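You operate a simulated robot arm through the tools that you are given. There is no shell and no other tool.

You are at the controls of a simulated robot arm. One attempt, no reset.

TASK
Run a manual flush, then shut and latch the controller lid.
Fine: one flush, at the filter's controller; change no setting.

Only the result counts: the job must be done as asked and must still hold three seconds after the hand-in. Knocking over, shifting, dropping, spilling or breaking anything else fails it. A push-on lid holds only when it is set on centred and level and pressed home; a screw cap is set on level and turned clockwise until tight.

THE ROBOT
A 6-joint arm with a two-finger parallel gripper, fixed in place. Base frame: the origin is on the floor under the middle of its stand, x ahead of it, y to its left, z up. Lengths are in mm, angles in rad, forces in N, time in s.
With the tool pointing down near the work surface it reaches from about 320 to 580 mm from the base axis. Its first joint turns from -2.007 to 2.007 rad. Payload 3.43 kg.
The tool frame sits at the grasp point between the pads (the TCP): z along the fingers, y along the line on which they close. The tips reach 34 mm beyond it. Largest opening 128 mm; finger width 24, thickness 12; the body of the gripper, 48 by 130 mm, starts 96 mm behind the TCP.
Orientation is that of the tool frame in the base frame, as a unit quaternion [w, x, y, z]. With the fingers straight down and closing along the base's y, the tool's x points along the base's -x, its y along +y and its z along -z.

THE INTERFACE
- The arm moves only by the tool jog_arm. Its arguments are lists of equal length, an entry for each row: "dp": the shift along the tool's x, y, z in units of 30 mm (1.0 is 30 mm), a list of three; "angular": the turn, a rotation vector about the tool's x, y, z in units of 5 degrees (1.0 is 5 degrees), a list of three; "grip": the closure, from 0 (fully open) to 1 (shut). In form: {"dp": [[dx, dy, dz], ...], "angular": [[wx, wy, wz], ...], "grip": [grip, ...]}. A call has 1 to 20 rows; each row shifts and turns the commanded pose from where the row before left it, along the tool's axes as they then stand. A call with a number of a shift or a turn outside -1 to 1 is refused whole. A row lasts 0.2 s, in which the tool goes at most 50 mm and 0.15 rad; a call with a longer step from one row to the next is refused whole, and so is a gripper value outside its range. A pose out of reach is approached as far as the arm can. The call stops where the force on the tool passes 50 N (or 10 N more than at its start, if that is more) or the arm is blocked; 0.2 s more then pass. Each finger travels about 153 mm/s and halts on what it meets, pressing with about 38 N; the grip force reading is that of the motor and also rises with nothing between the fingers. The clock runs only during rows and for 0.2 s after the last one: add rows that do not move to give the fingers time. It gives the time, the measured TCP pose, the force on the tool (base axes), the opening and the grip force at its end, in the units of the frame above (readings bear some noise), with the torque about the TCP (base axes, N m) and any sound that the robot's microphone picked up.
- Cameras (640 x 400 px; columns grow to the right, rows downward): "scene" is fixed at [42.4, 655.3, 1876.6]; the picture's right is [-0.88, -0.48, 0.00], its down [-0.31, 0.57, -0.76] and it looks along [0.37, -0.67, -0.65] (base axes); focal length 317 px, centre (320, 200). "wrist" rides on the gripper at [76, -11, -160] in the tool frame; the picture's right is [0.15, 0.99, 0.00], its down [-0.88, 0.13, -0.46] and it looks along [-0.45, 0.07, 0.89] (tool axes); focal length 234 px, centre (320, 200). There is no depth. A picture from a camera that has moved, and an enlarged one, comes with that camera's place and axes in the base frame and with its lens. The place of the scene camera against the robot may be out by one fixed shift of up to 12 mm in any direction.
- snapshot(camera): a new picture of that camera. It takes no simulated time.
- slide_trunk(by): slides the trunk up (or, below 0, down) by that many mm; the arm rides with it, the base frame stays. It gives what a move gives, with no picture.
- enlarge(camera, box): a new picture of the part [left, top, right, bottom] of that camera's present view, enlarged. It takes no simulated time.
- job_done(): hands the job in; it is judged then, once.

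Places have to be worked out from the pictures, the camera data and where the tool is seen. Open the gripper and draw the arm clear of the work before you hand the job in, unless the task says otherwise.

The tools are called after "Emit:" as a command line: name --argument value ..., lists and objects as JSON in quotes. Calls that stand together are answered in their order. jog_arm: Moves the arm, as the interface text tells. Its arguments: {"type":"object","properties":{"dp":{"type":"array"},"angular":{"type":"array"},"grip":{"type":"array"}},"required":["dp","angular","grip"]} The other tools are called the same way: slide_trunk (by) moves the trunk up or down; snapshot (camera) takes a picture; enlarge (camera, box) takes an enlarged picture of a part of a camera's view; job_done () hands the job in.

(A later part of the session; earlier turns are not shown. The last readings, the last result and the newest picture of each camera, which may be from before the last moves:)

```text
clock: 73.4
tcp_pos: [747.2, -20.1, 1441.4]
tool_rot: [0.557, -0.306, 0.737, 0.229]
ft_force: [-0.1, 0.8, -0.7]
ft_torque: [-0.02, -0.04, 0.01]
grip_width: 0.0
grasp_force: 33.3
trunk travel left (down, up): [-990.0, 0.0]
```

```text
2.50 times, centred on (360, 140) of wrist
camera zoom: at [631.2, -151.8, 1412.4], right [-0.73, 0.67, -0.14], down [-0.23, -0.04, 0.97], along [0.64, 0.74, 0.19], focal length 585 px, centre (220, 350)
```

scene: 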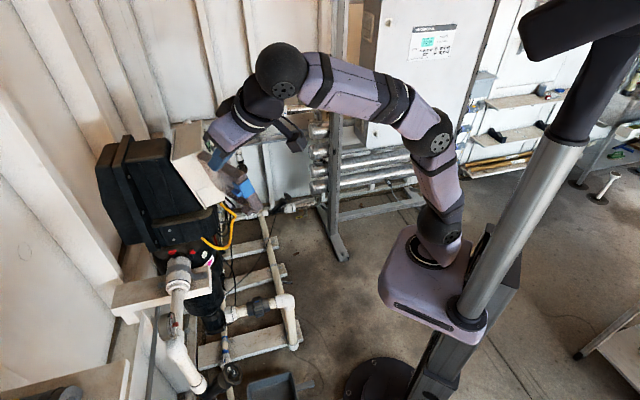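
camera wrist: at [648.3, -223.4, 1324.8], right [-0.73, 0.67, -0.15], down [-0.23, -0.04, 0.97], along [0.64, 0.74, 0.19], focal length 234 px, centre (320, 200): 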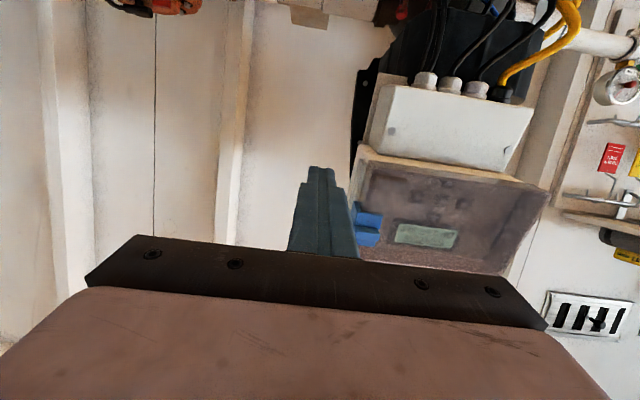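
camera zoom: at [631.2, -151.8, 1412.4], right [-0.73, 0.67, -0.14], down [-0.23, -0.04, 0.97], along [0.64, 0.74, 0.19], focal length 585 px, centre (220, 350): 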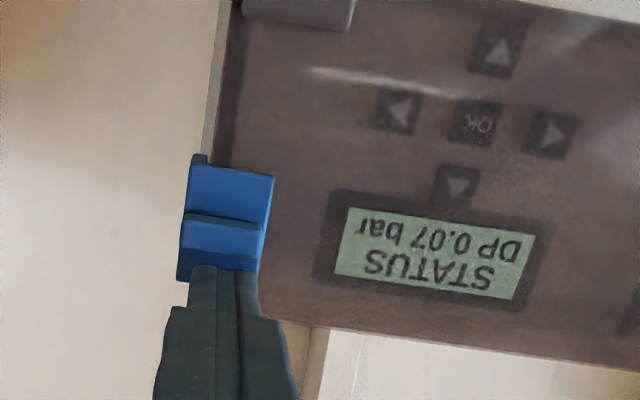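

In place above the ridge. I advance until the tip presses the flange (lid) home with around 15–20 N.

Emit:
jog_arm --dp '[[0, 0, 0.1], [0, 0, 0.1], [0, 0, 0.07], [0, 0, 0.05]]' --angular '[[0, 0, 0], [0, 0, 0], [0, 0, 0], [0, 0, 0]]' --grip '[1, 1, 1, 1]'

Emit:
enlarge --camera "scene" --box '[205, 105, 255, 145]'

```text
clock: 74.4
tcp_pos: [750.9, -16.4, 1438.9]
tool_rot: [0.558, -0.307, 0.736, 0.229]
ft_force: [-5.9, -4.6, 0.7]
ft_torque: [-0.05, 0.07, 0.01]
grip_width: 0.1
grasp_force: 33.3
trunk travel left (down, up): [-990.0, 0.0]
```

```text
10.00 times, centred on (230, 125) of scene
camera zoom: at [42.4, 655.3, 1876.6], right [-0.88, -0.48, 0.0], down [-0.31, 0.57, -0.76], along [0.37, -0.67, -0.65], focal length 3166 px, centre (1220, 950)
```

zoom: 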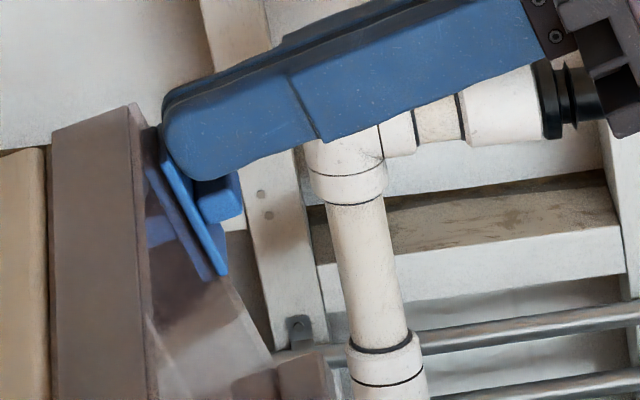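

Contact at ~7.5 N. I add a little more inward force and then slide down in one continuous motion while keeping that pressure.

Emit:
jog_arm --dp '[[0, 0, 0.067], [0, 0, 0.02], [0.1, 0, 0], [0.1, 0, 0], [0.1, 0, 0], [0.1, 0, 0], [0.1, 0, 0], [0.1, 0, 0]]' --angular '[[0, 0, 0], [0, 0, 0], [0, 0, 0], [0, 0, 0], [0, 0, 0], [0, 0, 0], [0, 0, 0], [0, 0, 0]]' --grip '[1, 1, 1, 1, 1, 1, 1, 1]'

Emit:
enlarge --camera "scene" --box '[205, 105, 255, 145]'

Emit:
enlarge --camera "wrist" --box '[240, 60, 480, 220]'

```text
clock: 76.2
tcp_pos: [745.1, -17.4, 1424.5]
tool_rot: [0.56, -0.306, 0.735, 0.229]
ft_force: [-4.6, -6.8, 10.8]
ft_torque: [0.24, -0.2, 0.0]
grip_width: 0.0
grasp_force: 33.3
trunk travel left (down, up): [-990.0, 0.0]
```

```text
10.00 times, centred on (230, 125) of scene
camera zoom: at [42.4, 655.3, 1876.6], right [-0.88, -0.48, 0.0], down [-0.31, 0.57, -0.76], along [0.37, -0.67, -0.65], focal length 3166 px, centre (1220, 950)
```

zoom: 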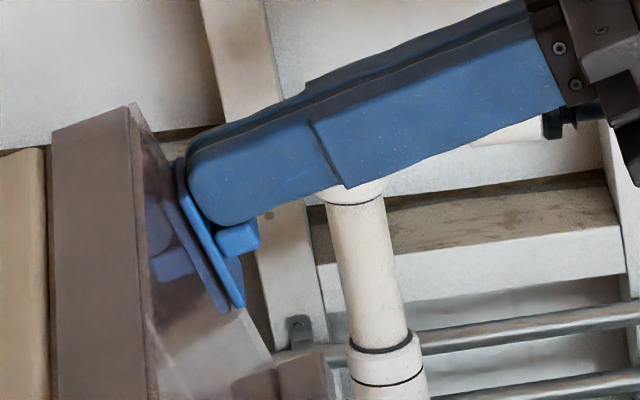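

```text
2.50 times, centred on (360, 140) of wrist
camera zoom: at [632.5, -149.0, 1394.2], right [-0.73, 0.67, -0.15], down [-0.24, -0.05, 0.97], along [0.64, 0.74, 0.2], focal length 585 px, centre (220, 350)
```

zoom: 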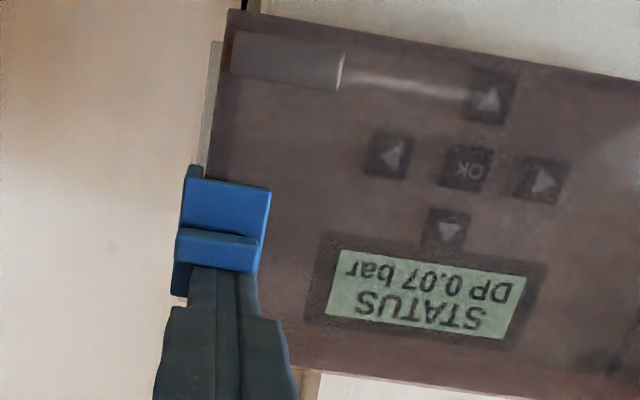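

The slider reaches the same stop with the lid pressed in. I push a little harder to make sure it is fully down.

Emit:
jog_arm --dp '[[0.067, 0, 0.02], [0.067, 0, 0.02], [0.05, 0, 0.01], [0, 0, 0]]' --angular '[[0, 0, 0], [0, 0, 0], [0, 0, 0], [0, 0, 0]]' --grip '[1, 1, 1, 1]'

Emit:
enlarge --camera "scene" --box '[205, 105, 255, 145]'

```text
clock: 77.2
tcp_pos: [748.0, -17.6, 1423.4]
tool_rot: [0.564, -0.306, 0.732, 0.228]
ft_force: [2.1, -7.1, 25.4]
ft_torque: [0.45, -0.66, -0.18]
grip_width: 0.3
grasp_force: 32.6
trunk travel left (down, up): [-990.0, 0.0]
```

```text
10.00 times, centred on (230, 125) of scene
camera zoom: at [42.4, 655.3, 1876.6], right [-0.88, -0.48, 0.0], down [-0.31, 0.57, -0.76], along [0.37, -0.67, -0.65], focal length 3166 px, centre (1220, 950)
```

zoom: 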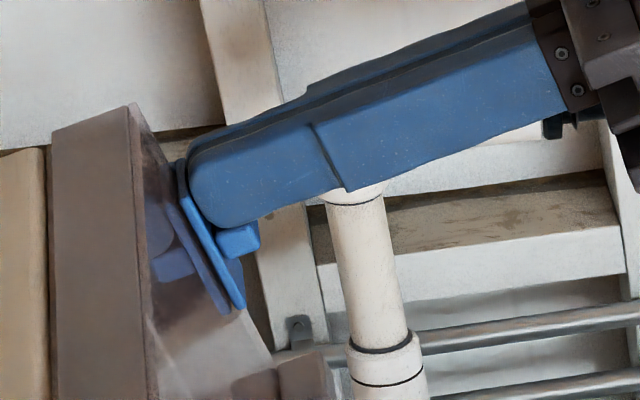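

Firm stop at ~25 N. I unload, retreat, and repeat the tab pull test to see whether it now holds.

Emit:
jog_arm --dp '[[-0.15, 0, 0], [-0.2, 0, 0], [0, 0, -0.3], [0, 0, -0.6], [0, 0, -0.6], [0.7, 0.07, 0], [0.7, 0.07, 0], [0.7, 0.07, 0], [0.66, 0.07, 0], [0, 0, 0]]' --angular '[[0, 0, 0], [0, 0, 0], [0, 0, 0], [0, 0, 0], [0, 0, 0], [0, 0, 0], [0, 0, 0], [0, 0, 0], [0, 0, 0], [0, 0, 0]]' --grip '[1, 1, 1, 1, 1, 0.6, 0.45, 0.45, 0.45, 0.45]'

Emit:
enlarge --camera "wrist" --box '[250, 110, 420, 240]'

Emit:
enlarge --camera "scene" --box '[195, 105, 275, 170]'

```text
clock: 79.4
tcp_pos: [699.5, -53.2, 1357.6]
tool_rot: [0.557, -0.307, 0.737, 0.229]
ft_force: [0.2, 0.3, 0.4]
ft_torque: [-0.01, 0.01, -0.02]
grip_width: 70.3
grasp_force: 0.1
trunk travel left (down, up): [-990.0, 0.0]
```

```text
3.08 times, centred on (335, 175) of wrist
camera zoom: at [585.3, -186.1, 1329.3], right [-0.73, 0.67, -0.15], down [-0.24, -0.04, 0.97], along [0.64, 0.74, 0.19], focal length 720 px, centre (274, 277)
```

zoom: 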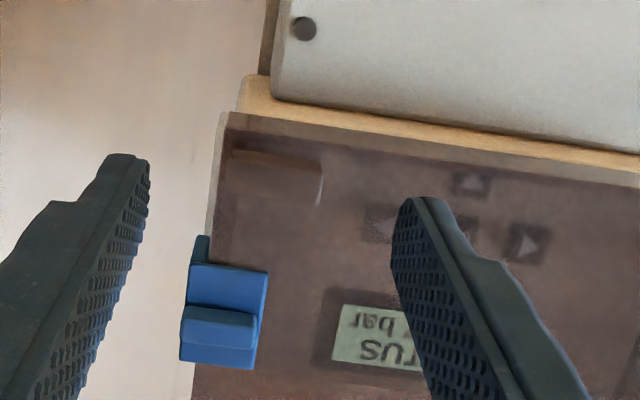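

```text
6.15 times, centred on (235, 138) of scene
camera zoom: at [42.4, 655.3, 1876.6], right [-0.88, -0.48, 0.0], down [-0.31, 0.57, -0.76], along [0.37, -0.67, -0.65], focal length 1948 px, centre (843, 585)
```

zoom: 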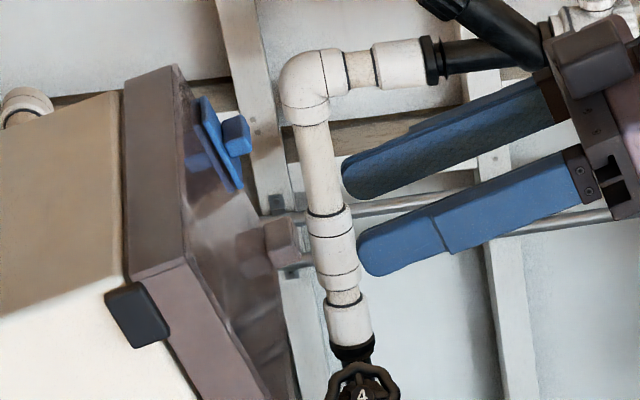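

Emit:
jog_arm --dp '[[-0.07, 0, 0.5], [0, 0, 0.5], [0, 0, 0.36], [0, 0, 0], [0, 0, 0], [0, 0, 0]]' --angular '[[0, 0, 0], [0, 0, 0], [0, 0, 0], [0, 0, 0], [0, 0, 0], [0, 0, 0]]' --grip '[0.45, 0.45, 0.45, 0.7, 0.85, 0.85]'

Emit:
enlarge --camera "scene" --box '[195, 105, 275, 170]'

```text
clock: 80.8
tcp_pos: [728.6, -25.2, 1348.3]
tool_rot: [0.558, -0.307, 0.736, 0.229]
ft_force: [-1.6, 3.0, -1.6]
ft_torque: [0.35, -0.2, 0.08]
grip_width: 31.8
grasp_force: 44.9
trunk travel left (down, up): [-990.0, 0.0]
```

```text
6.15 times, centred on (235, 138) of scene
camera zoom: at [42.4, 655.3, 1876.6], right [-0.88, -0.48, 0.0], down [-0.31, 0.57, -0.76], along [0.37, -0.67, -0.65], focal length 1948 px, centre (843, 585)
```

zoom: 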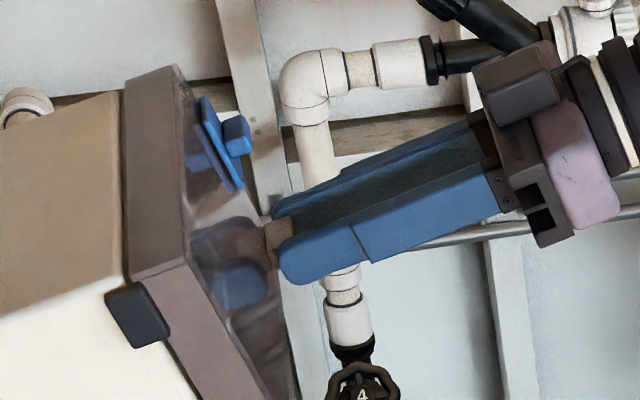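

Tab gripped again. I pull 3 mm and read force and lid motion.

Emit:
jog_arm --dp '[[0, 0, -0.05], [0, 0, -0.05], [0, 0, 0]]' --angular '[[0, 0, 0], [0, 0, 0], [0, 0, 0]]' --grip '[0.85, 0.85, 0.85]'

Emit:
enlarge --camera "scene" --box '[195, 105, 275, 170]'

```text
clock: 81.6
tcp_pos: [726.5, -26.2, 1349.9]
tool_rot: [0.557, -0.307, 0.737, 0.229]
ft_force: [0.0, 7.5, -4.3]
ft_torque: [0.4, -0.1, -0.56]
grip_width: 31.5
grasp_force: 45.2
trunk travel left (down, up): [-990.0, 0.0]
```

```text
6.15 times, centred on (235, 138) of scene
camera zoom: at [42.4, 655.3, 1876.6], right [-0.88, -0.48, 0.0], down [-0.31, 0.57, -0.76], along [0.37, -0.67, -0.65], focal length 1948 px, centre (843, 585)
```

zoom: 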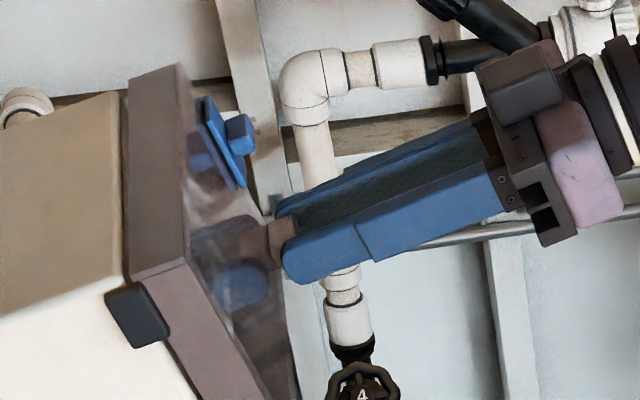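

The lid again moves about 3 mm with ~6 N. To distinguish latch play from no latch, I pull 3 mm more and watch whether the force climbs sharply.

Emit:
jog_arm --dp '[[0, 0, -0.05], [0, 0, -0.05], [0, 0, 0]]' --angular '[[0, 0, 0], [0, 0, 0], [0, 0, 0]]' --grip '[0.85, 0.85, 0.85]'

Emit:
enlarge --camera "scene" --box '[195, 105, 275, 170]'

Emit:
enlarge --camera "wrist" --box '[250, 90, 420, 240]'

```text
clock: 82.4
tcp_pos: [725.1, -27.2, 1349.3]
tool_rot: [0.557, -0.308, 0.737, 0.229]
ft_force: [-0.1, 10.3, -4.6]
ft_torque: [0.11, 0.13, -0.59]
grip_width: 31.6
grasp_force: 45.1
trunk travel left (down, up): [-990.0, 0.0]
```

```text
6.15 times, centred on (235, 138) of scene
camera zoom: at [42.4, 655.3, 1876.6], right [-0.88, -0.48, 0.0], down [-0.31, 0.57, -0.76], along [0.37, -0.67, -0.65], focal length 1948 px, centre (843, 585)
```

zoom: 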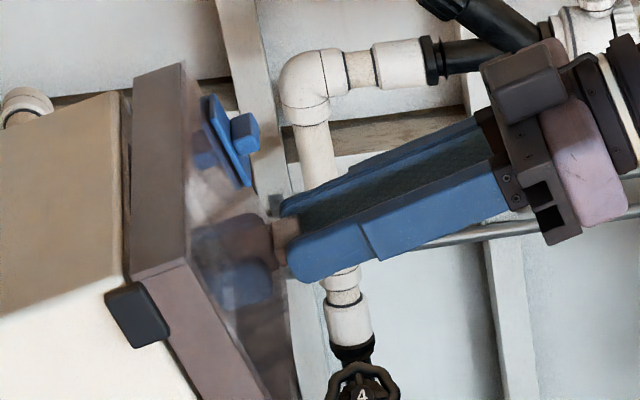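

```text
2.67 times, centred on (335, 165) of wrist
camera zoom: at [609.9, -159.6, 1321.4], right [-0.73, 0.67, -0.15], down [-0.23, -0.04, 0.97], along [0.64, 0.74, 0.19], focal length 624 px, centre (280, 293)
```

zoom: 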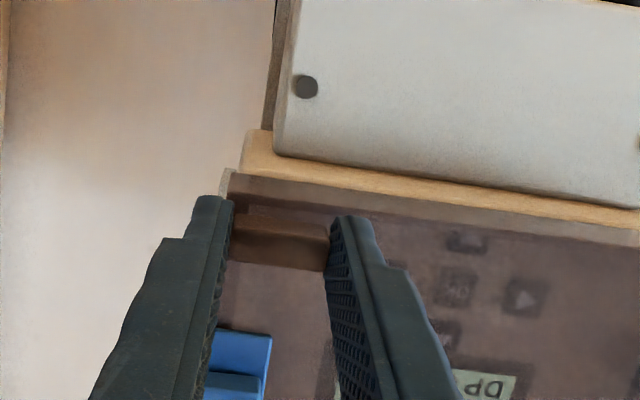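

The lid opens freely, so the slider-down position alone is not holding it. I push the lid shut again, release, and go look at the latch's lower end and the box edge at high magnification.

Emit:
jog_arm --dp '[[0, 0, 0.08], [0, 0, 0.08], [0, 0, 0.08], [0, 0, 0], [0, 0, 0]]' --angular '[[0, 0, 0], [0, 0, 0], [0, 0, 0], [0, 0, 0], [0, 0, 0]]' --grip '[0.85, 0.85, 0.85, 0.6, 0.45]'

Emit:
jog_arm --dp '[[0, 0, -0.5], [0, 0, -0.7], [0, 0, -0.7], [0, -0.67, 0], [0, -0.67, 0], [0, -0.67, 0], [0, 0, 0]]' --angular '[[0, 0, 0], [0, 0, 0], [0, 0, 0], [0, 0, 0], [0, 0, 0], [0, 0, 0], [0, 0, 0]]' --grip '[0.45, 0.45, 0.6, 1, 1, 1, 1]'

Emit:
snapshot --camera "wrist"

```text
clock: 83.6
tcp_pos: [729.9, -25.4, 1349.1]
tool_rot: [0.558, -0.307, 0.736, 0.229]
ft_force: [-0.2, 0.1, 0.0]
ft_torque: [0.01, -0.02, -0.01]
grip_width: 70.2
grasp_force: 0.0
trunk travel left (down, up): [-990.0, 0.0]
```

```text
clock: 85.2
tcp_pos: [732.7, -108.4, 1363.4]
tool_rot: [0.557, -0.307, 0.737, 0.229]
ft_force: [-0.5, -0.4, 0.0]
ft_torque: [-0.02, -0.02, 0.01]
grip_width: 0.2
grasp_force: 33.1
trunk travel left (down, up): [-990.0, 0.0]
```

```text
taken
camera wrist: at [617.9, -238.5, 1335.3], right [-0.73, 0.67, -0.15], down [-0.24, -0.04, 0.97], along [0.64, 0.74, 0.19], focal length 234 px, centre (320, 200)
```

wrist: 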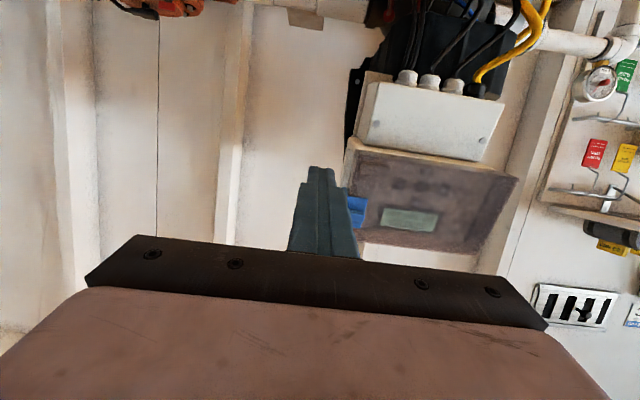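

Emit:
jog_arm --dp '[[0, -0.62, 0], [0.5, -0.1, 0], [0.5, -0.1, 0]]' --angular '[[0, 0, 0], [0, 0, 0], [0, 0, 0]]' --grip '[1, 1, 1]'

Emit:
enlarge --camera "wrist" --box '[340, 150, 420, 260]'

Emit:
enlarge --camera "wrist" --box '[350, 190, 390, 240]'

```text
clock: 86.0
tcp_pos: [747.5, -131.4, 1334.0]
tool_rot: [0.557, -0.307, 0.737, 0.229]
ft_force: [0.6, -0.2, -0.8]
ft_torque: [0.0, 0.05, 0.04]
grip_width: 0.2
grasp_force: 32.5
trunk travel left (down, up): [-990.0, 0.0]
```

```text
3.64 times, centred on (380, 205) of wrist
camera zoom: at [631.8, -262.9, 1305.4], right [-0.73, 0.67, -0.14], down [-0.23, -0.04, 0.97], along [0.65, 0.74, 0.19], focal length 852 px, centre (102, 182)
```

zoom: 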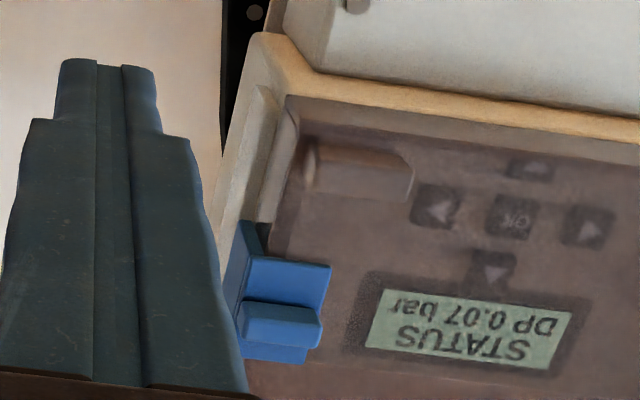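

```text
8.00 times, centred on (370, 215) of wrist
camera zoom: at [631.8, -262.9, 1305.4], right [-0.73, 0.67, -0.14], down [-0.23, -0.04, 0.97], along [0.65, 0.74, 0.19], focal length 1873 px, centre (-80, 80)
```

zoom: 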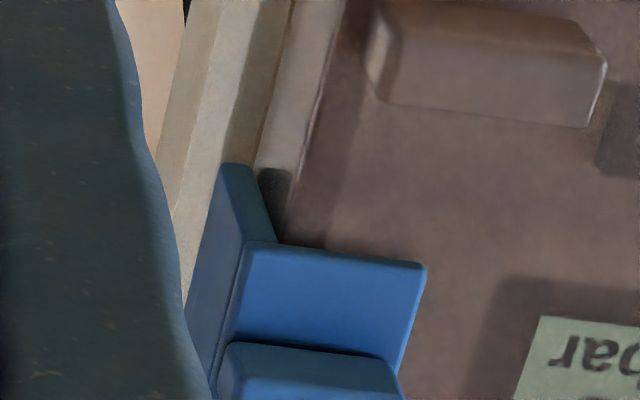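

The latch wraps the lid edge and I see no obstruction. Possibly the lid was never pressed fully home, so I go to press hard on the lid beside the slider (about 148 mm from the hinge, mid-height) and listen for a snap.

Emit:
jog_arm --dp '[[-0.525, 0.807, 0], [-0.525, 0.807, 0], [-0.525, 0.807, 0], [-0.525, 0.807, 0], [-0.525, 0.807, 0], [0, 0, 0.48], [0, 0, 0.48]]' --angular '[[0, 0, 0], [0, 0, 0], [0, 0, 0], [0, 0, 0], [0, 0, 0], [0, 0, 0], [0, 0, 0]]' --grip '[1, 1, 1, 1, 1, 1, 1]'

Emit:
enlarge --camera "wrist" --box '[220, 80, 460, 240]'

Emit:
enlarge --camera "scene" --box '[195, 105, 265, 165]'

```text
clock: 87.6
tcp_pos: [692.4, -7.8, 1403.8]
tool_rot: [0.557, -0.308, 0.737, 0.229]
ft_force: [-0.2, 0.1, 0.6]
ft_torque: [-0.02, -0.01, 0.03]
grip_width: 0.0
grasp_force: 32.7
trunk travel left (down, up): [-990.0, 0.0]
```

```text
2.50 times, centred on (340, 160) of wrist
camera zoom: at [578.6, -140.1, 1374.5], right [-0.73, 0.67, -0.15], down [-0.24, -0.04, 0.97], along [0.64, 0.74, 0.19], focal length 585 px, centre (270, 300)
```

zoom: 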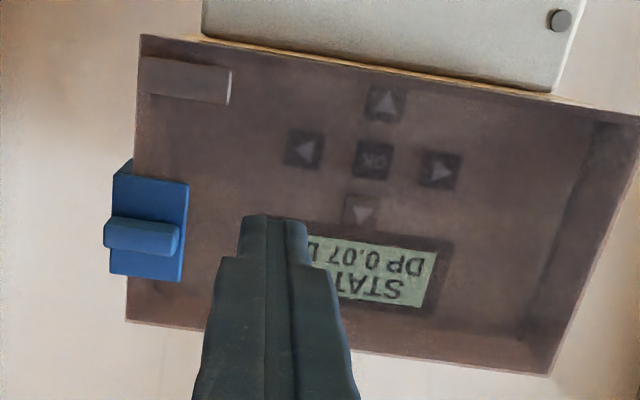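

```text
6.67 times, centred on (230, 135) of scene
camera zoom: at [42.4, 655.3, 1876.6], right [-0.88, -0.48, 0.0], down [-0.31, 0.57, -0.76], along [0.37, -0.67, -0.65], focal length 2111 px, centre (920, 633)
```

zoom: 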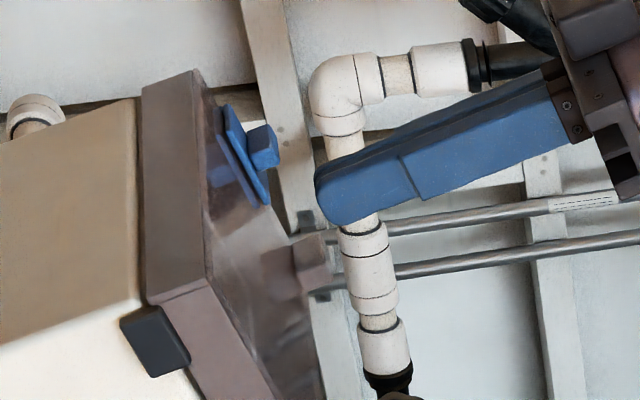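

Emit:
jog_arm --dp '[[0, 0, 0.3], [0, 0, 0.3], [0, 0, 0.25], [0, 0, 0.15], [0, 0, 0.1]]' --angular '[[0, 0, 0], [0, 0, 0], [0, 0, 0], [0, 0, 0], [0, 0, 0]]' --grip '[1, 1, 1, 1, 1]'

Emit:
enlarge --camera "scene" --box '[195, 105, 265, 165]'

```text
clock: 88.8
tcp_pos: [714.6, 10.4, 1394.3]
tool_rot: [0.558, -0.307, 0.737, 0.229]
ft_force: [-5.7, -5.0, 0.0]
ft_torque: [0.03, 0.01, 0.02]
grip_width: 0.1
grasp_force: 33.2
trunk travel left (down, up): [-990.0, 0.0]
```

```text
6.67 times, centred on (230, 135) of scene
camera zoom: at [42.4, 655.3, 1876.6], right [-0.88, -0.48, 0.0], down [-0.31, 0.57, -0.76], along [0.37, -0.67, -0.65], focal length 2111 px, centre (920, 633)
```

zoom: 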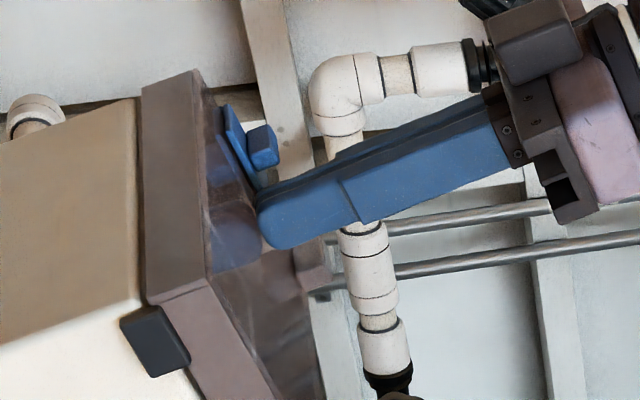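

Emit:
jog_arm --dp '[[0, 0, 0.067], [0, 0, 0.067], [0, 0, 0.067], [0, 0, 0]]' --angular '[[0, 0, 0], [0, 0, 0], [0, 0, 0], [0, 0, 0]]' --grip '[1, 1, 1, 1]'

Emit:
enlarge --camera "scene" --box '[195, 105, 265, 165]'

```text
clock: 89.8
tcp_pos: [715.8, 10.1, 1395.9]
tool_rot: [0.559, -0.306, 0.736, 0.229]
ft_force: [-22.9, -18.1, -4.4]
ft_torque: [-0.11, -0.03, 0.16]
grip_width: 0.0
grasp_force: 32.5
trunk travel left (down, up): [-990.0, 0.0]
```

```text
6.67 times, centred on (230, 135) of scene
camera zoom: at [42.4, 655.3, 1876.6], right [-0.88, -0.48, 0.0], down [-0.31, 0.57, -0.76], along [0.37, -0.67, -0.65], focal length 2111 px, centre (920, 633)
```

zoom: 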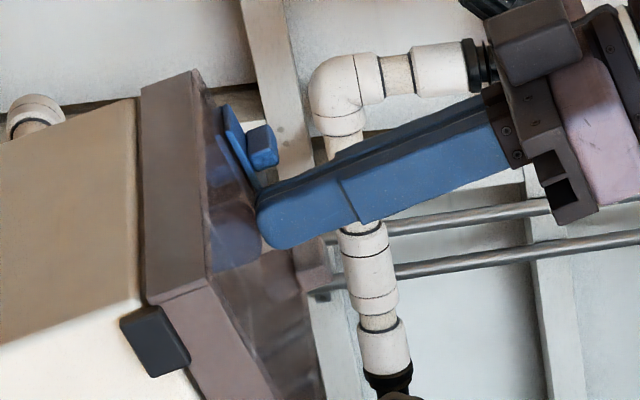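

No extra travel and no click at ~29 N, so the lid is fully home. As a reference, I will repeat the pull test with the slider UP, to see whether the resistance I felt (6–8 N) comes from the latch. First I withdraw and go below the ridge.

Emit:
jog_arm --dp '[[0, 0, -0.3], [0, 0, -0.6], [0, 0, -0.6], [0.1, -0.85, 0], [0.1, -0.85, 0]]' --angular '[[0, 0, 0], [0, 0, 0], [0, 0, 0], [0, 0, 0], [0, 0, 0]]' --grip '[1, 1, 1, 1, 1]'

```text
clock: 91.0
tcp_pos: [724.6, -51.8, 1399.3]
tool_rot: [0.557, -0.307, 0.737, 0.229]
ft_force: [-0.8, -0.3, 0.2]
ft_torque: [0.02, -0.01, 0.02]
grip_width: 0.2
grasp_force: 33.0
trunk travel left (down, up): [-990.0, 0.0]
```

Emit:
jog_arm --dp '[[0.13, 0.237, 0.117], [0, 0, 0.3], [0, 0, 0.3], [0, 0, 0.2], [-0.12, 0, 0], [-0.12, 0, 0], [-0.12, 0, 0], [-0.1, 0, 0], [-0.1, 0, 0], [-0.08, 0, 0]]' --angular '[[0, 0, 0], [0, 0, 0], [0, 0, 0], [0, 0, 0], [0, 0, 0], [0, 0, 0], [0, 0, 0], [0, 0, 0], [0, 0, 0], [0, 0, 0]]' --grip '[1, 1, 1, 1, 1, 1, 1, 1, 1, 1]'

Emit:
enlarge --camera "scene" --box '[205, 105, 255, 145]'

```text
clock: 93.2
tcp_pos: [741.1, -24.8, 1404.9]
tool_rot: [0.556, -0.307, 0.737, 0.229]
ft_force: [-3.6, -1.0, -5.5]
ft_torque: [-0.06, 0.12, 0.03]
grip_width: 0.0
grasp_force: 32.6
trunk travel left (down, up): [-990.0, 0.0]
```

```text
10.00 times, centred on (230, 125) of scene
camera zoom: at [42.4, 655.3, 1876.6], right [-0.88, -0.48, 0.0], down [-0.31, 0.57, -0.76], along [0.37, -0.67, -0.65], focal length 3166 px, centre (1220, 950)
```

zoom: 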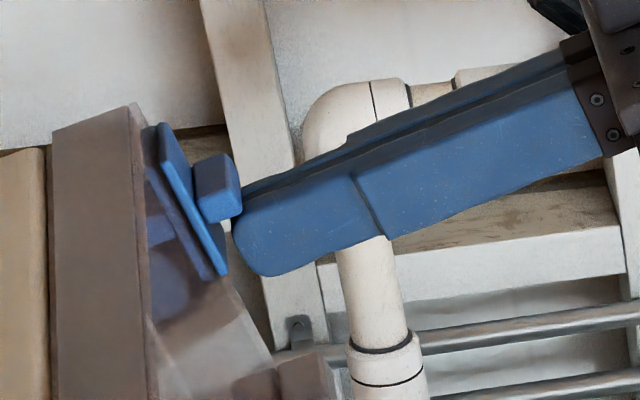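

Slider is up again. Now to the tab for the reference pull.

Emit:
jog_arm --dp '[[0.15, 0, 0], [0, 0, -0.5], [0, 0, -0.75], [0.55, 0.09, 0.03], [0.55, 0.09, 0.03], [0.55, 0.09, 0.03], [0, 0, 0]]' --angular '[[0, 0, 0], [0, 0, 0], [0, 0, 0], [0, 0, 0], [0, 0, 0], [0, 0, 0], [0, 0, 0]]' --grip '[1, 1, 1, 0.6, 0.45, 0.45, 0.45]'

Emit:
enlarge --camera "wrist" --box '[250, 110, 420, 240]'

```text
clock: 94.8
tcp_pos: [701.1, -52.8, 1363.0]
tool_rot: [0.557, -0.308, 0.736, 0.229]
ft_force: [0.6, 0.3, 0.5]
ft_torque: [-0.01, 0.02, 0.01]
grip_width: 70.4
grasp_force: 0.1
trunk travel left (down, up): [-990.0, 0.0]
```

```text
3.08 times, centred on (335, 175) of wrist
camera zoom: at [586.3, -184.3, 1334.4], right [-0.73, 0.67, -0.15], down [-0.24, -0.04, 0.97], along [0.64, 0.74, 0.19], focal length 720 px, centre (274, 277)
```

zoom: 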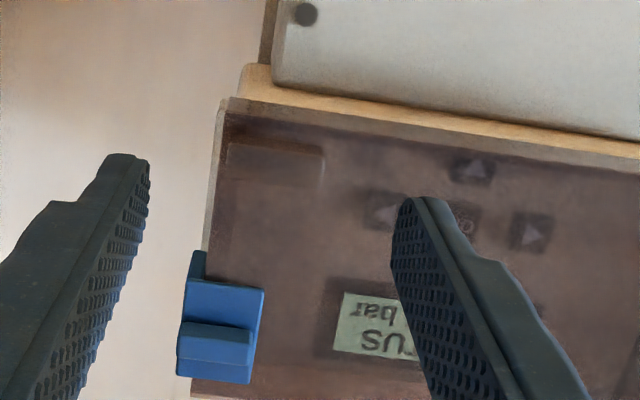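

Emit:
jog_arm --dp '[[0.11, 0, 0.5], [0, 0, 0.5], [0, 0, 0.38], [0, 0, 0], [0, 0, 0], [0, 0, 0]]' --angular '[[0, 0, 0], [0, 0, 0], [0, 0, 0], [0, 0, 0], [0, 0, 0], [0, 0, 0]]' --grip '[0.45, 0.45, 0.45, 0.7, 0.85, 0.85]'

Emit:
jog_arm --dp '[[0, 0, -0.05], [0, 0, -0.05], [0, 0, 0]]' --angular '[[0, 0, 0], [0, 0, 0], [0, 0, 0]]' --grip '[0.85, 0.85, 0.85]'

Emit:
enlarge --camera "scene" --box '[195, 105, 275, 170]'

Emit:
jog_arm --dp '[[0, 0, -0.05], [0, 0, -0.05], [0, 0, 0]]' --angular '[[0, 0, 0], [0, 0, 0], [0, 0, 0]]' --grip '[0.85, 0.85, 0.85]'

Emit:
enlarge --camera "scene" --box '[195, 105, 275, 170]'

```text
clock: 96.2
tcp_pos: [731.2, -24.1, 1350.4]
tool_rot: [0.557, -0.307, 0.737, 0.229]
ft_force: [-1.1, 2.7, -0.3]
ft_torque: [0.26, -0.19, -0.04]
grip_width: 31.9
grasp_force: 44.9
trunk travel left (down, up): [-990.0, 0.0]
```

```text
clock: 97.0
tcp_pos: [726.4, -26.5, 1349.5]
tool_rot: [0.557, -0.308, 0.736, 0.23]
ft_force: [0.9, 8.0, -2.5]
ft_torque: [0.44, -0.11, -0.73]
grip_width: 31.3
grasp_force: 45.1
trunk travel left (down, up): [-990.0, 0.0]
```

```text
6.15 times, centred on (235, 138) of scene
camera zoom: at [42.4, 655.3, 1876.6], right [-0.88, -0.48, 0.0], down [-0.31, 0.57, -0.76], along [0.37, -0.67, -0.65], focal length 1948 px, centre (843, 585)
```

zoom: 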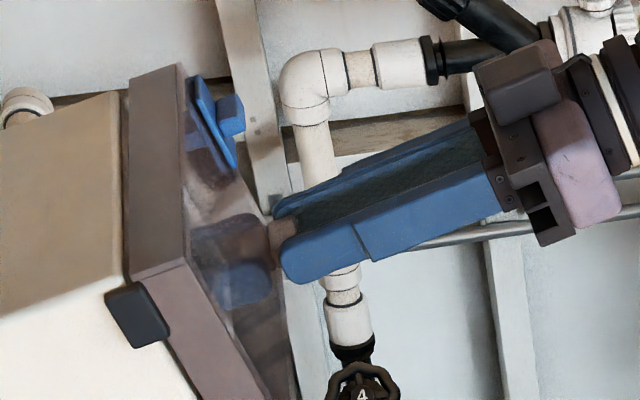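

```text
clock: 97.8
tcp_pos: [725.9, -27.0, 1350.2]
tool_rot: [0.557, -0.308, 0.737, 0.229]
ft_force: [-0.6, 10.3, -4.2]
ft_torque: [0.35, -0.08, -0.7]
grip_width: 31.4
grasp_force: 45.1
trunk travel left (down, up): [-990.0, 0.0]
```

```text
6.15 times, centred on (235, 138) of scene
camera zoom: at [42.4, 655.3, 1876.6], right [-0.88, -0.48, 0.0], down [-0.31, 0.57, -0.76], along [0.37, -0.67, -0.65], focal length 1948 px, centre (843, 585)
```

zoom: 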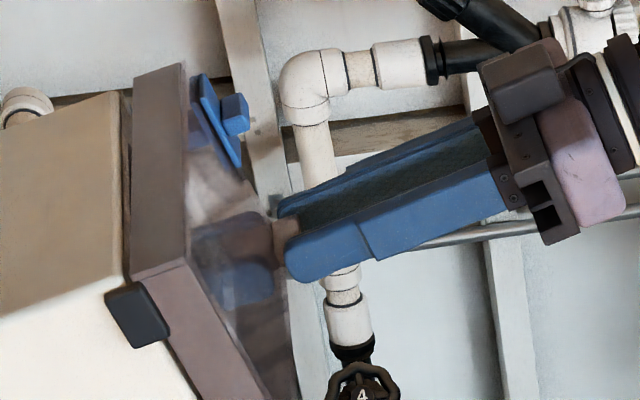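

With the slider up the pull forces are identical, so the slider position has not engaged anything. To learn the slider's true range, I swing the lid open about 25° while holding the tab (turning the tool with it).

Emit:
jog_arm --dp '[[0, 0.106, -0.257], [0, 0.106, -0.257], [0, 0.106, -0.257], [0, 0.106, -0.257], [0, 0.106, -0.257], [0, 0.106, -0.257], [0, 0.106, -0.257], [0, 0.106, -0.257], [0, 0.106, -0.257], [0, 0.106, -0.257]]' --angular '[[0.5, 0, 0], [0.5, 0, 0], [0.5, 0, 0], [0.5, 0, 0], [0.5, 0, 0], [0.5, 0, 0], [0.5, 0, 0], [0.5, 0, 0], [0.5, 0, 0], [0.5, 0, 0]]' --grip '[0.85, 0.85, 0.85, 0.85, 0.85, 0.85, 0.85, 0.85, 0.85, 0.85]'

Emit:
snapshot --camera "wrist"

Emit:
enlarge --camera "scene" --box '[180, 95, 290, 180]'

```text
clock: 100.0
tcp_pos: [646.2, -41.0, 1366.7]
tool_rot: [0.608, -0.18, 0.77, 0.064]
ft_force: [-1.9, 11.7, -15.8]
ft_torque: [0.09, 1.0, -0.22]
grip_width: 31.7
grasp_force: 45.6
trunk travel left (down, up): [-990.0, 0.0]
```

```text
taken
camera wrist: at [490.4, -117.4, 1335.8], right [-0.38, 0.89, -0.26], down [-0.29, 0.15, 0.94], along [0.88, 0.43, 0.2], focal length 234 px, centre (320, 200)
```

wrist: 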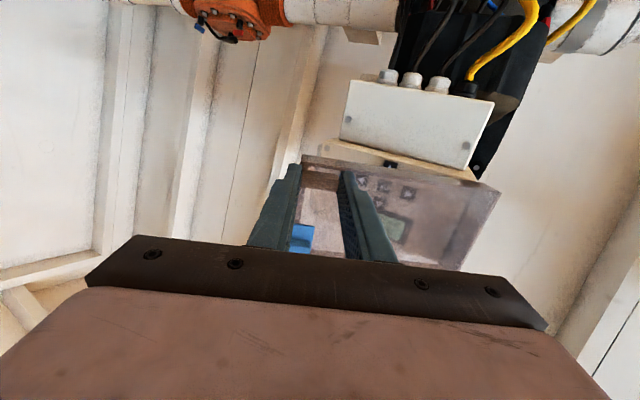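

```text
4.71 times, centred on (235, 138) of scene
camera zoom: at [42.4, 655.3, 1876.6], right [-0.88, -0.48, 0.0], down [-0.31, 0.57, -0.76], along [0.37, -0.67, -0.65], focal length 1490 px, centre (720, 494)
```

zoom: 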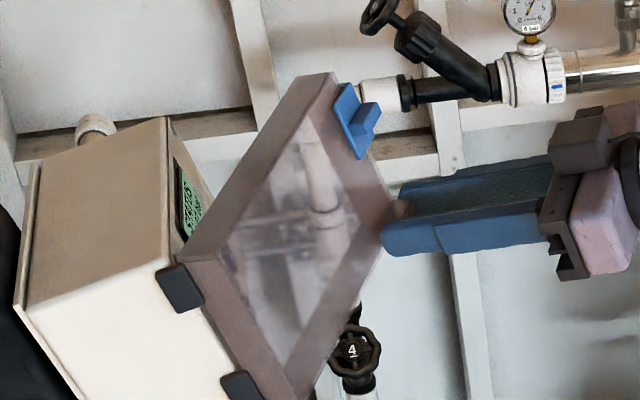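

The lid opened smoothly. I notice a dark fitting on the box near the panel edge that was hidden before; I zoom in on it.

Emit:
enlarge --camera "wrist" --box '[290, 130, 510, 270]'

Emit:
enlarge --camera "wrist" --box '[340, 140, 440, 200]'

```text
2.86 times, centred on (400, 200) of wrist
camera zoom: at [490.4, -117.4, 1335.8], right [-0.38, 0.89, -0.26], down [-0.29, 0.15, 0.94], along [0.88, 0.43, 0.2], focal length 669 px, centre (91, 200)
```

zoom: 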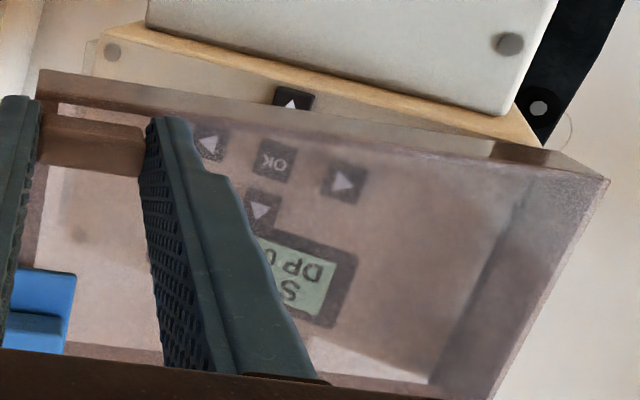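

```text
6.40 times, centred on (390, 170) of wrist
camera zoom: at [490.4, -117.4, 1335.8], right [-0.38, 0.89, -0.26], down [-0.29, 0.15, 0.94], along [0.88, 0.43, 0.2], focal length 1499 px, centre (-128, 392)
```

zoom: 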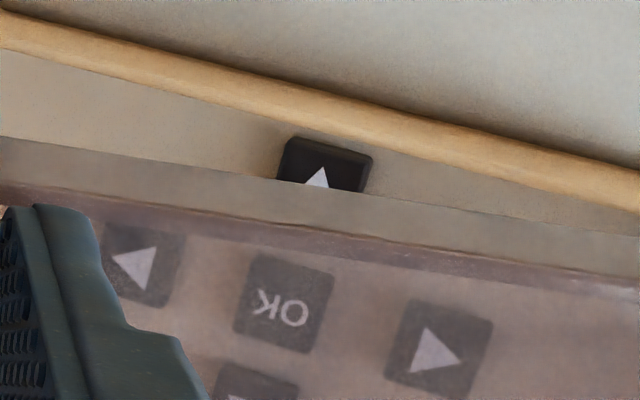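

That dark piece is only the Down key. I release the tab, retreat, and move up in front of the slider with the lid standing open.

Emit:
jog_arm --dp '[[0, 0, 0], [0, 0, 0], [0, 0, -0.5], [0, 0, -0.7], [0, 0, -0.5]]' --angular '[[0, 0, 0], [0, 0, 0], [0, 0, 0], [0, 0, 0], [0, 0, 0]]' --grip '[0.6, 0.4, 0.4, 0.4, 0.6]'

Emit:
snapshot --camera "wrist"

Emit:
enlarge --camera "scene" --box '[180, 95, 290, 180]'

```text
clock: 101.2
tcp_pos: [598.0, -59.2, 1382.3]
tool_rot: [0.611, -0.178, 0.768, 0.064]
ft_force: [1.2, -0.2, 0.3]
ft_torque: [0.02, 0.0, -0.03]
grip_width: 51.4
grasp_force: 0.1
trunk travel left (down, up): [-990.0, 0.0]
```

```text
taken
camera wrist: at [441.7, -136.3, 1350.1], right [-0.38, 0.89, -0.26], down [-0.3, 0.15, 0.94], along [0.88, 0.43, 0.21], focal length 234 px, centre (320, 200)
```

wrist: 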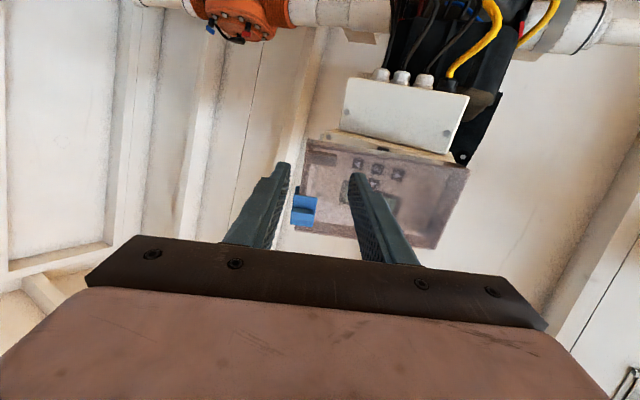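

```text
4.71 times, centred on (235, 138) of scene
camera zoom: at [42.4, 655.3, 1876.6], right [-0.88, -0.48, 0.0], down [-0.31, 0.57, -0.76], along [0.37, -0.67, -0.65], focal length 1490 px, centre (720, 494)
```

zoom: 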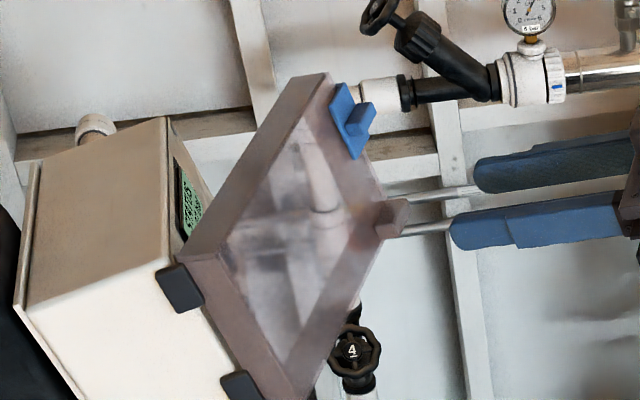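

The lid stays put at about 28°. I enlarge to locate the slider precisely in this pose.

Emit:
enlarge --camera "wrist" --box '[270, 130, 430, 250]'

```text
3.33 times, centred on (350, 190) of wrist
camera zoom: at [441.7, -136.3, 1350.1], right [-0.38, 0.89, -0.26], down [-0.3, 0.15, 0.94], along [0.88, 0.43, 0.21], focal length 781 px, centre (220, 233)
```

zoom: 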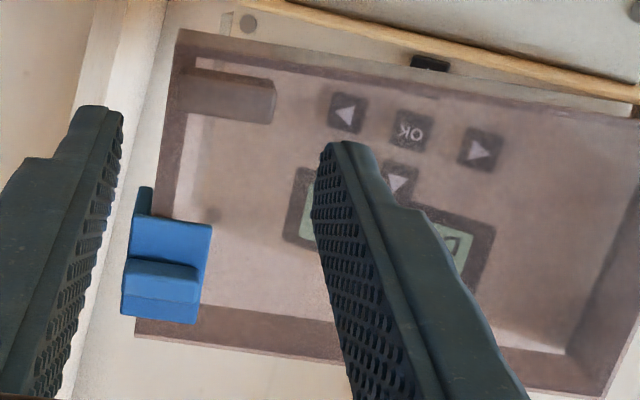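

Emit:
jog_arm --dp '[[-0.93, -0.128, 0], [-0.93, -0.128, 0], [-0.93, -0.128, 0], [0, 0, 0.47], [0, 0, 0]]' --angular '[[0, 0, 0], [0, 0, 0], [0, 0, 0], [0, 0, 0], [0, 0, 0]]' --grip '[0.8, 1, 1, 1, 1]'

Emit:
enlarge --camera "wrist" --box '[240, 60, 480, 220]'

Emit:
enlarge --camera "scene" --box '[215, 90, 295, 150]'

```text
clock: 102.4
tcp_pos: [629.3, -48.0, 1461.4]
tool_rot: [0.611, -0.179, 0.768, 0.065]
ft_force: [-0.5, -0.3, 0.7]
ft_torque: [0.0, -0.01, -0.03]
grip_width: 0.0
grasp_force: 33.1
trunk travel left (down, up): [-990.0, 0.0]
```

```text
2.50 times, centred on (360, 140) of wrist
camera zoom: at [474.0, -125.1, 1429.0], right [-0.38, 0.89, -0.26], down [-0.3, 0.15, 0.94], along [0.88, 0.43, 0.21], focal length 585 px, centre (220, 350)
```

zoom: 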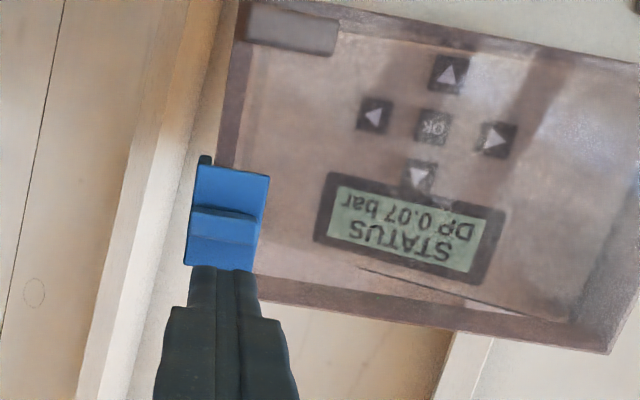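

```text
6.67 times, centred on (255, 120) of scene
camera zoom: at [42.4, 655.3, 1876.6], right [-0.88, -0.48, 0.0], down [-0.31, 0.57, -0.76], along [0.37, -0.67, -0.65], focal length 2111 px, centre (753, 733)
```

zoom: 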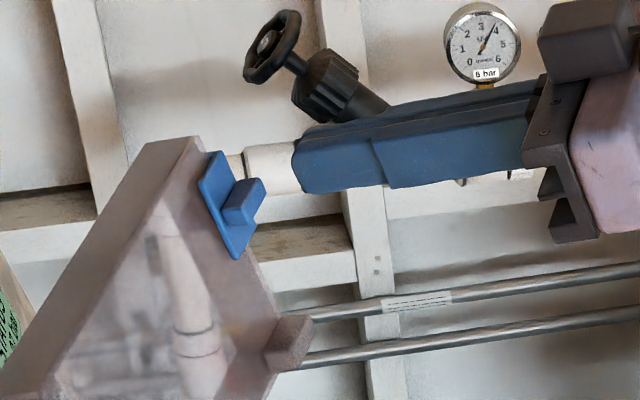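

Aligned as before. I advance 27 mm and then push down to measure the slider's travel with the lid open.

Emit:
jog_arm --dp '[[0, 0, 0.4], [0, 0, 0.3], [0, 0, 0.2]]' --angular '[[0, 0, 0], [0, 0, 0], [0, 0, 0]]' --grip '[1, 1, 1]'

Emit:
enlarge --camera "scene" --box '[215, 90, 295, 150]'

```text
clock: 103.2
tcp_pos: [657.6, -40.7, 1453.2]
tool_rot: [0.61, -0.179, 0.769, 0.064]
ft_force: [0.0, 0.1, -0.2]
ft_torque: [-0.01, 0.03, -0.02]
grip_width: 0.0
grasp_force: 32.8
trunk travel left (down, up): [-990.0, 0.0]
```

```text
6.67 times, centred on (255, 120) of scene
camera zoom: at [42.4, 655.3, 1876.6], right [-0.88, -0.48, 0.0], down [-0.31, 0.57, -0.76], along [0.37, -0.67, -0.65], focal length 2111 px, centre (753, 733)
```

zoom: 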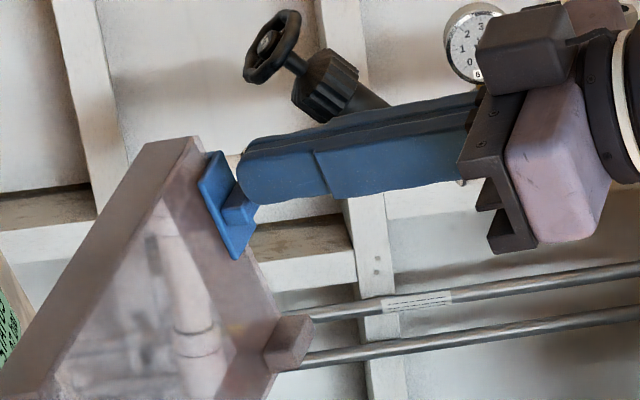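

Emit:
jog_arm --dp '[[0.1, 0, 0], [0.1, 0, 0], [0.1, 0, 0], [0.1, 0, 0], [0.1, 0, 0]]' --angular '[[0, 0, 0], [0, 0, 0], [0, 0, 0], [0, 0, 0], [0, 0, 0]]' --grip '[1, 1, 1, 1, 1]'

Emit:
enlarge --camera "scene" --box '[215, 90, 295, 150]'

```text
clock: 104.4
tcp_pos: [653.3, -44.2, 1438.9]
tool_rot: [0.611, -0.179, 0.769, 0.064]
ft_force: [-0.1, 0.5, 0.6]
ft_torque: [0.02, 0.01, 0.04]
grip_width: 0.0
grasp_force: 32.6
trunk travel left (down, up): [-990.0, 0.0]
```

```text
6.67 times, centred on (255, 120) of scene
camera zoom: at [42.4, 655.3, 1876.6], right [-0.88, -0.48, 0.0], down [-0.31, 0.57, -0.76], along [0.37, -0.67, -0.65], focal length 2111 px, centre (753, 733)
```

zoom: 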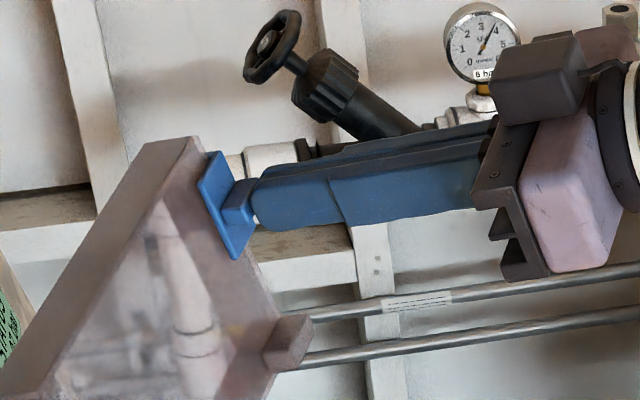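

The tip slid past in front of the ridge without touching it — the slider is a little deeper than I estimated. I go back up, advance 10 mm more and retry.

Emit:
jog_arm --dp '[[-0.25, 0, 0], [-0.25, 0, 0], [0, 0, 0.17], [0, 0, 0.17]]' --angular '[[0, 0, 0], [0, 0, 0], [0, 0, 0], [0, 0, 0]]' --grip '[1, 1, 1, 1]'

Emit:
enlarge --camera "scene" --box '[225, 95, 275, 135]'

Emit:
enlarge --camera "wrist" --box '[240, 60, 480, 220]'

```text
clock: 105.4
tcp_pos: [666.1, -38.5, 1451.7]
tool_rot: [0.611, -0.179, 0.769, 0.064]
ft_force: [-0.5, 0.8, -0.5]
ft_torque: [0.0, 0.01, 0.0]
grip_width: 0.0
grasp_force: 33.1
trunk travel left (down, up): [-990.0, 0.0]
```

```text
10.00 times, centred on (250, 115) of scene
camera zoom: at [42.4, 655.3, 1876.6], right [-0.88, -0.48, 0.0], down [-0.31, 0.57, -0.76], along [0.37, -0.67, -0.65], focal length 3166 px, centre (1020, 1050)
```

zoom: 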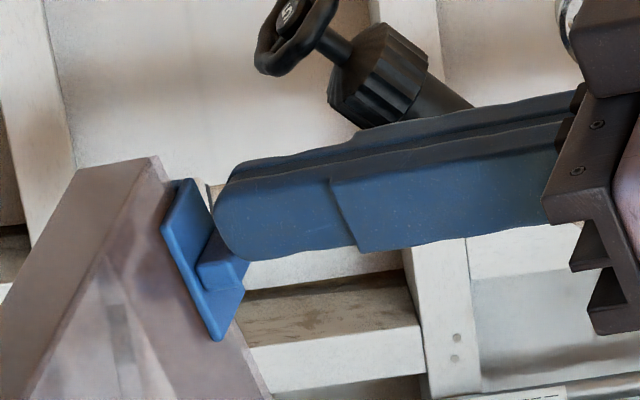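

```text
2.50 times, centred on (360, 140) of wrist
camera zoom: at [509.8, -113.7, 1419.3], right [-0.38, 0.89, -0.26], down [-0.3, 0.15, 0.94], along [0.88, 0.43, 0.21], focal length 585 px, centre (220, 350)
```

zoom: 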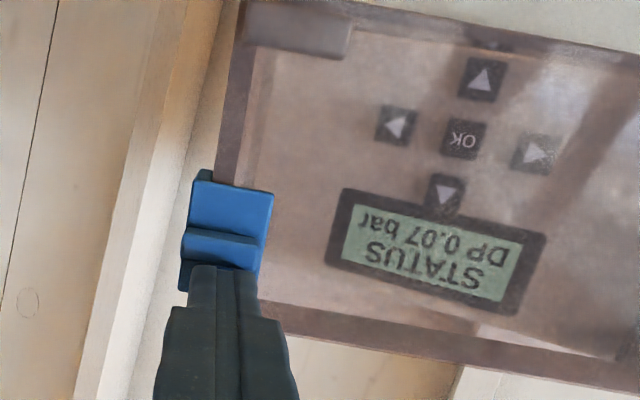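

Now the tip overlaps the ridge. I push down in steps.

Emit:
jog_arm --dp '[[0.1, 0, 0], [0.1, 0, 0], [0.1, 0, 0]]' --angular '[[0, 0, 0], [0, 0, 0], [0, 0, 0]]' --grip '[1, 1, 1]'

Emit:
enlarge --camera "scene" --box '[225, 95, 275, 135]'

```text
clock: 106.2
tcp_pos: [663.7, -39.3, 1442.1]
tool_rot: [0.611, -0.179, 0.769, 0.064]
ft_force: [-0.1, -0.6, -0.1]
ft_torque: [0.01, 0.01, 0.04]
grip_width: 0.0
grasp_force: 32.7
trunk travel left (down, up): [-990.0, 0.0]
```

```text
10.00 times, centred on (250, 115) of scene
camera zoom: at [42.4, 655.3, 1876.6], right [-0.88, -0.48, 0.0], down [-0.31, 0.57, -0.76], along [0.37, -0.67, -0.65], focal length 3166 px, centre (1020, 1050)
```

zoom: 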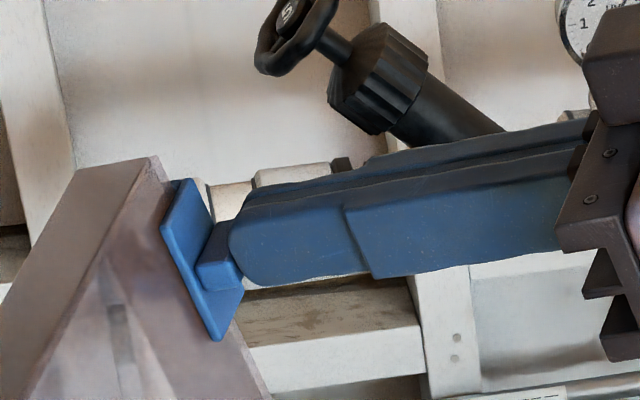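

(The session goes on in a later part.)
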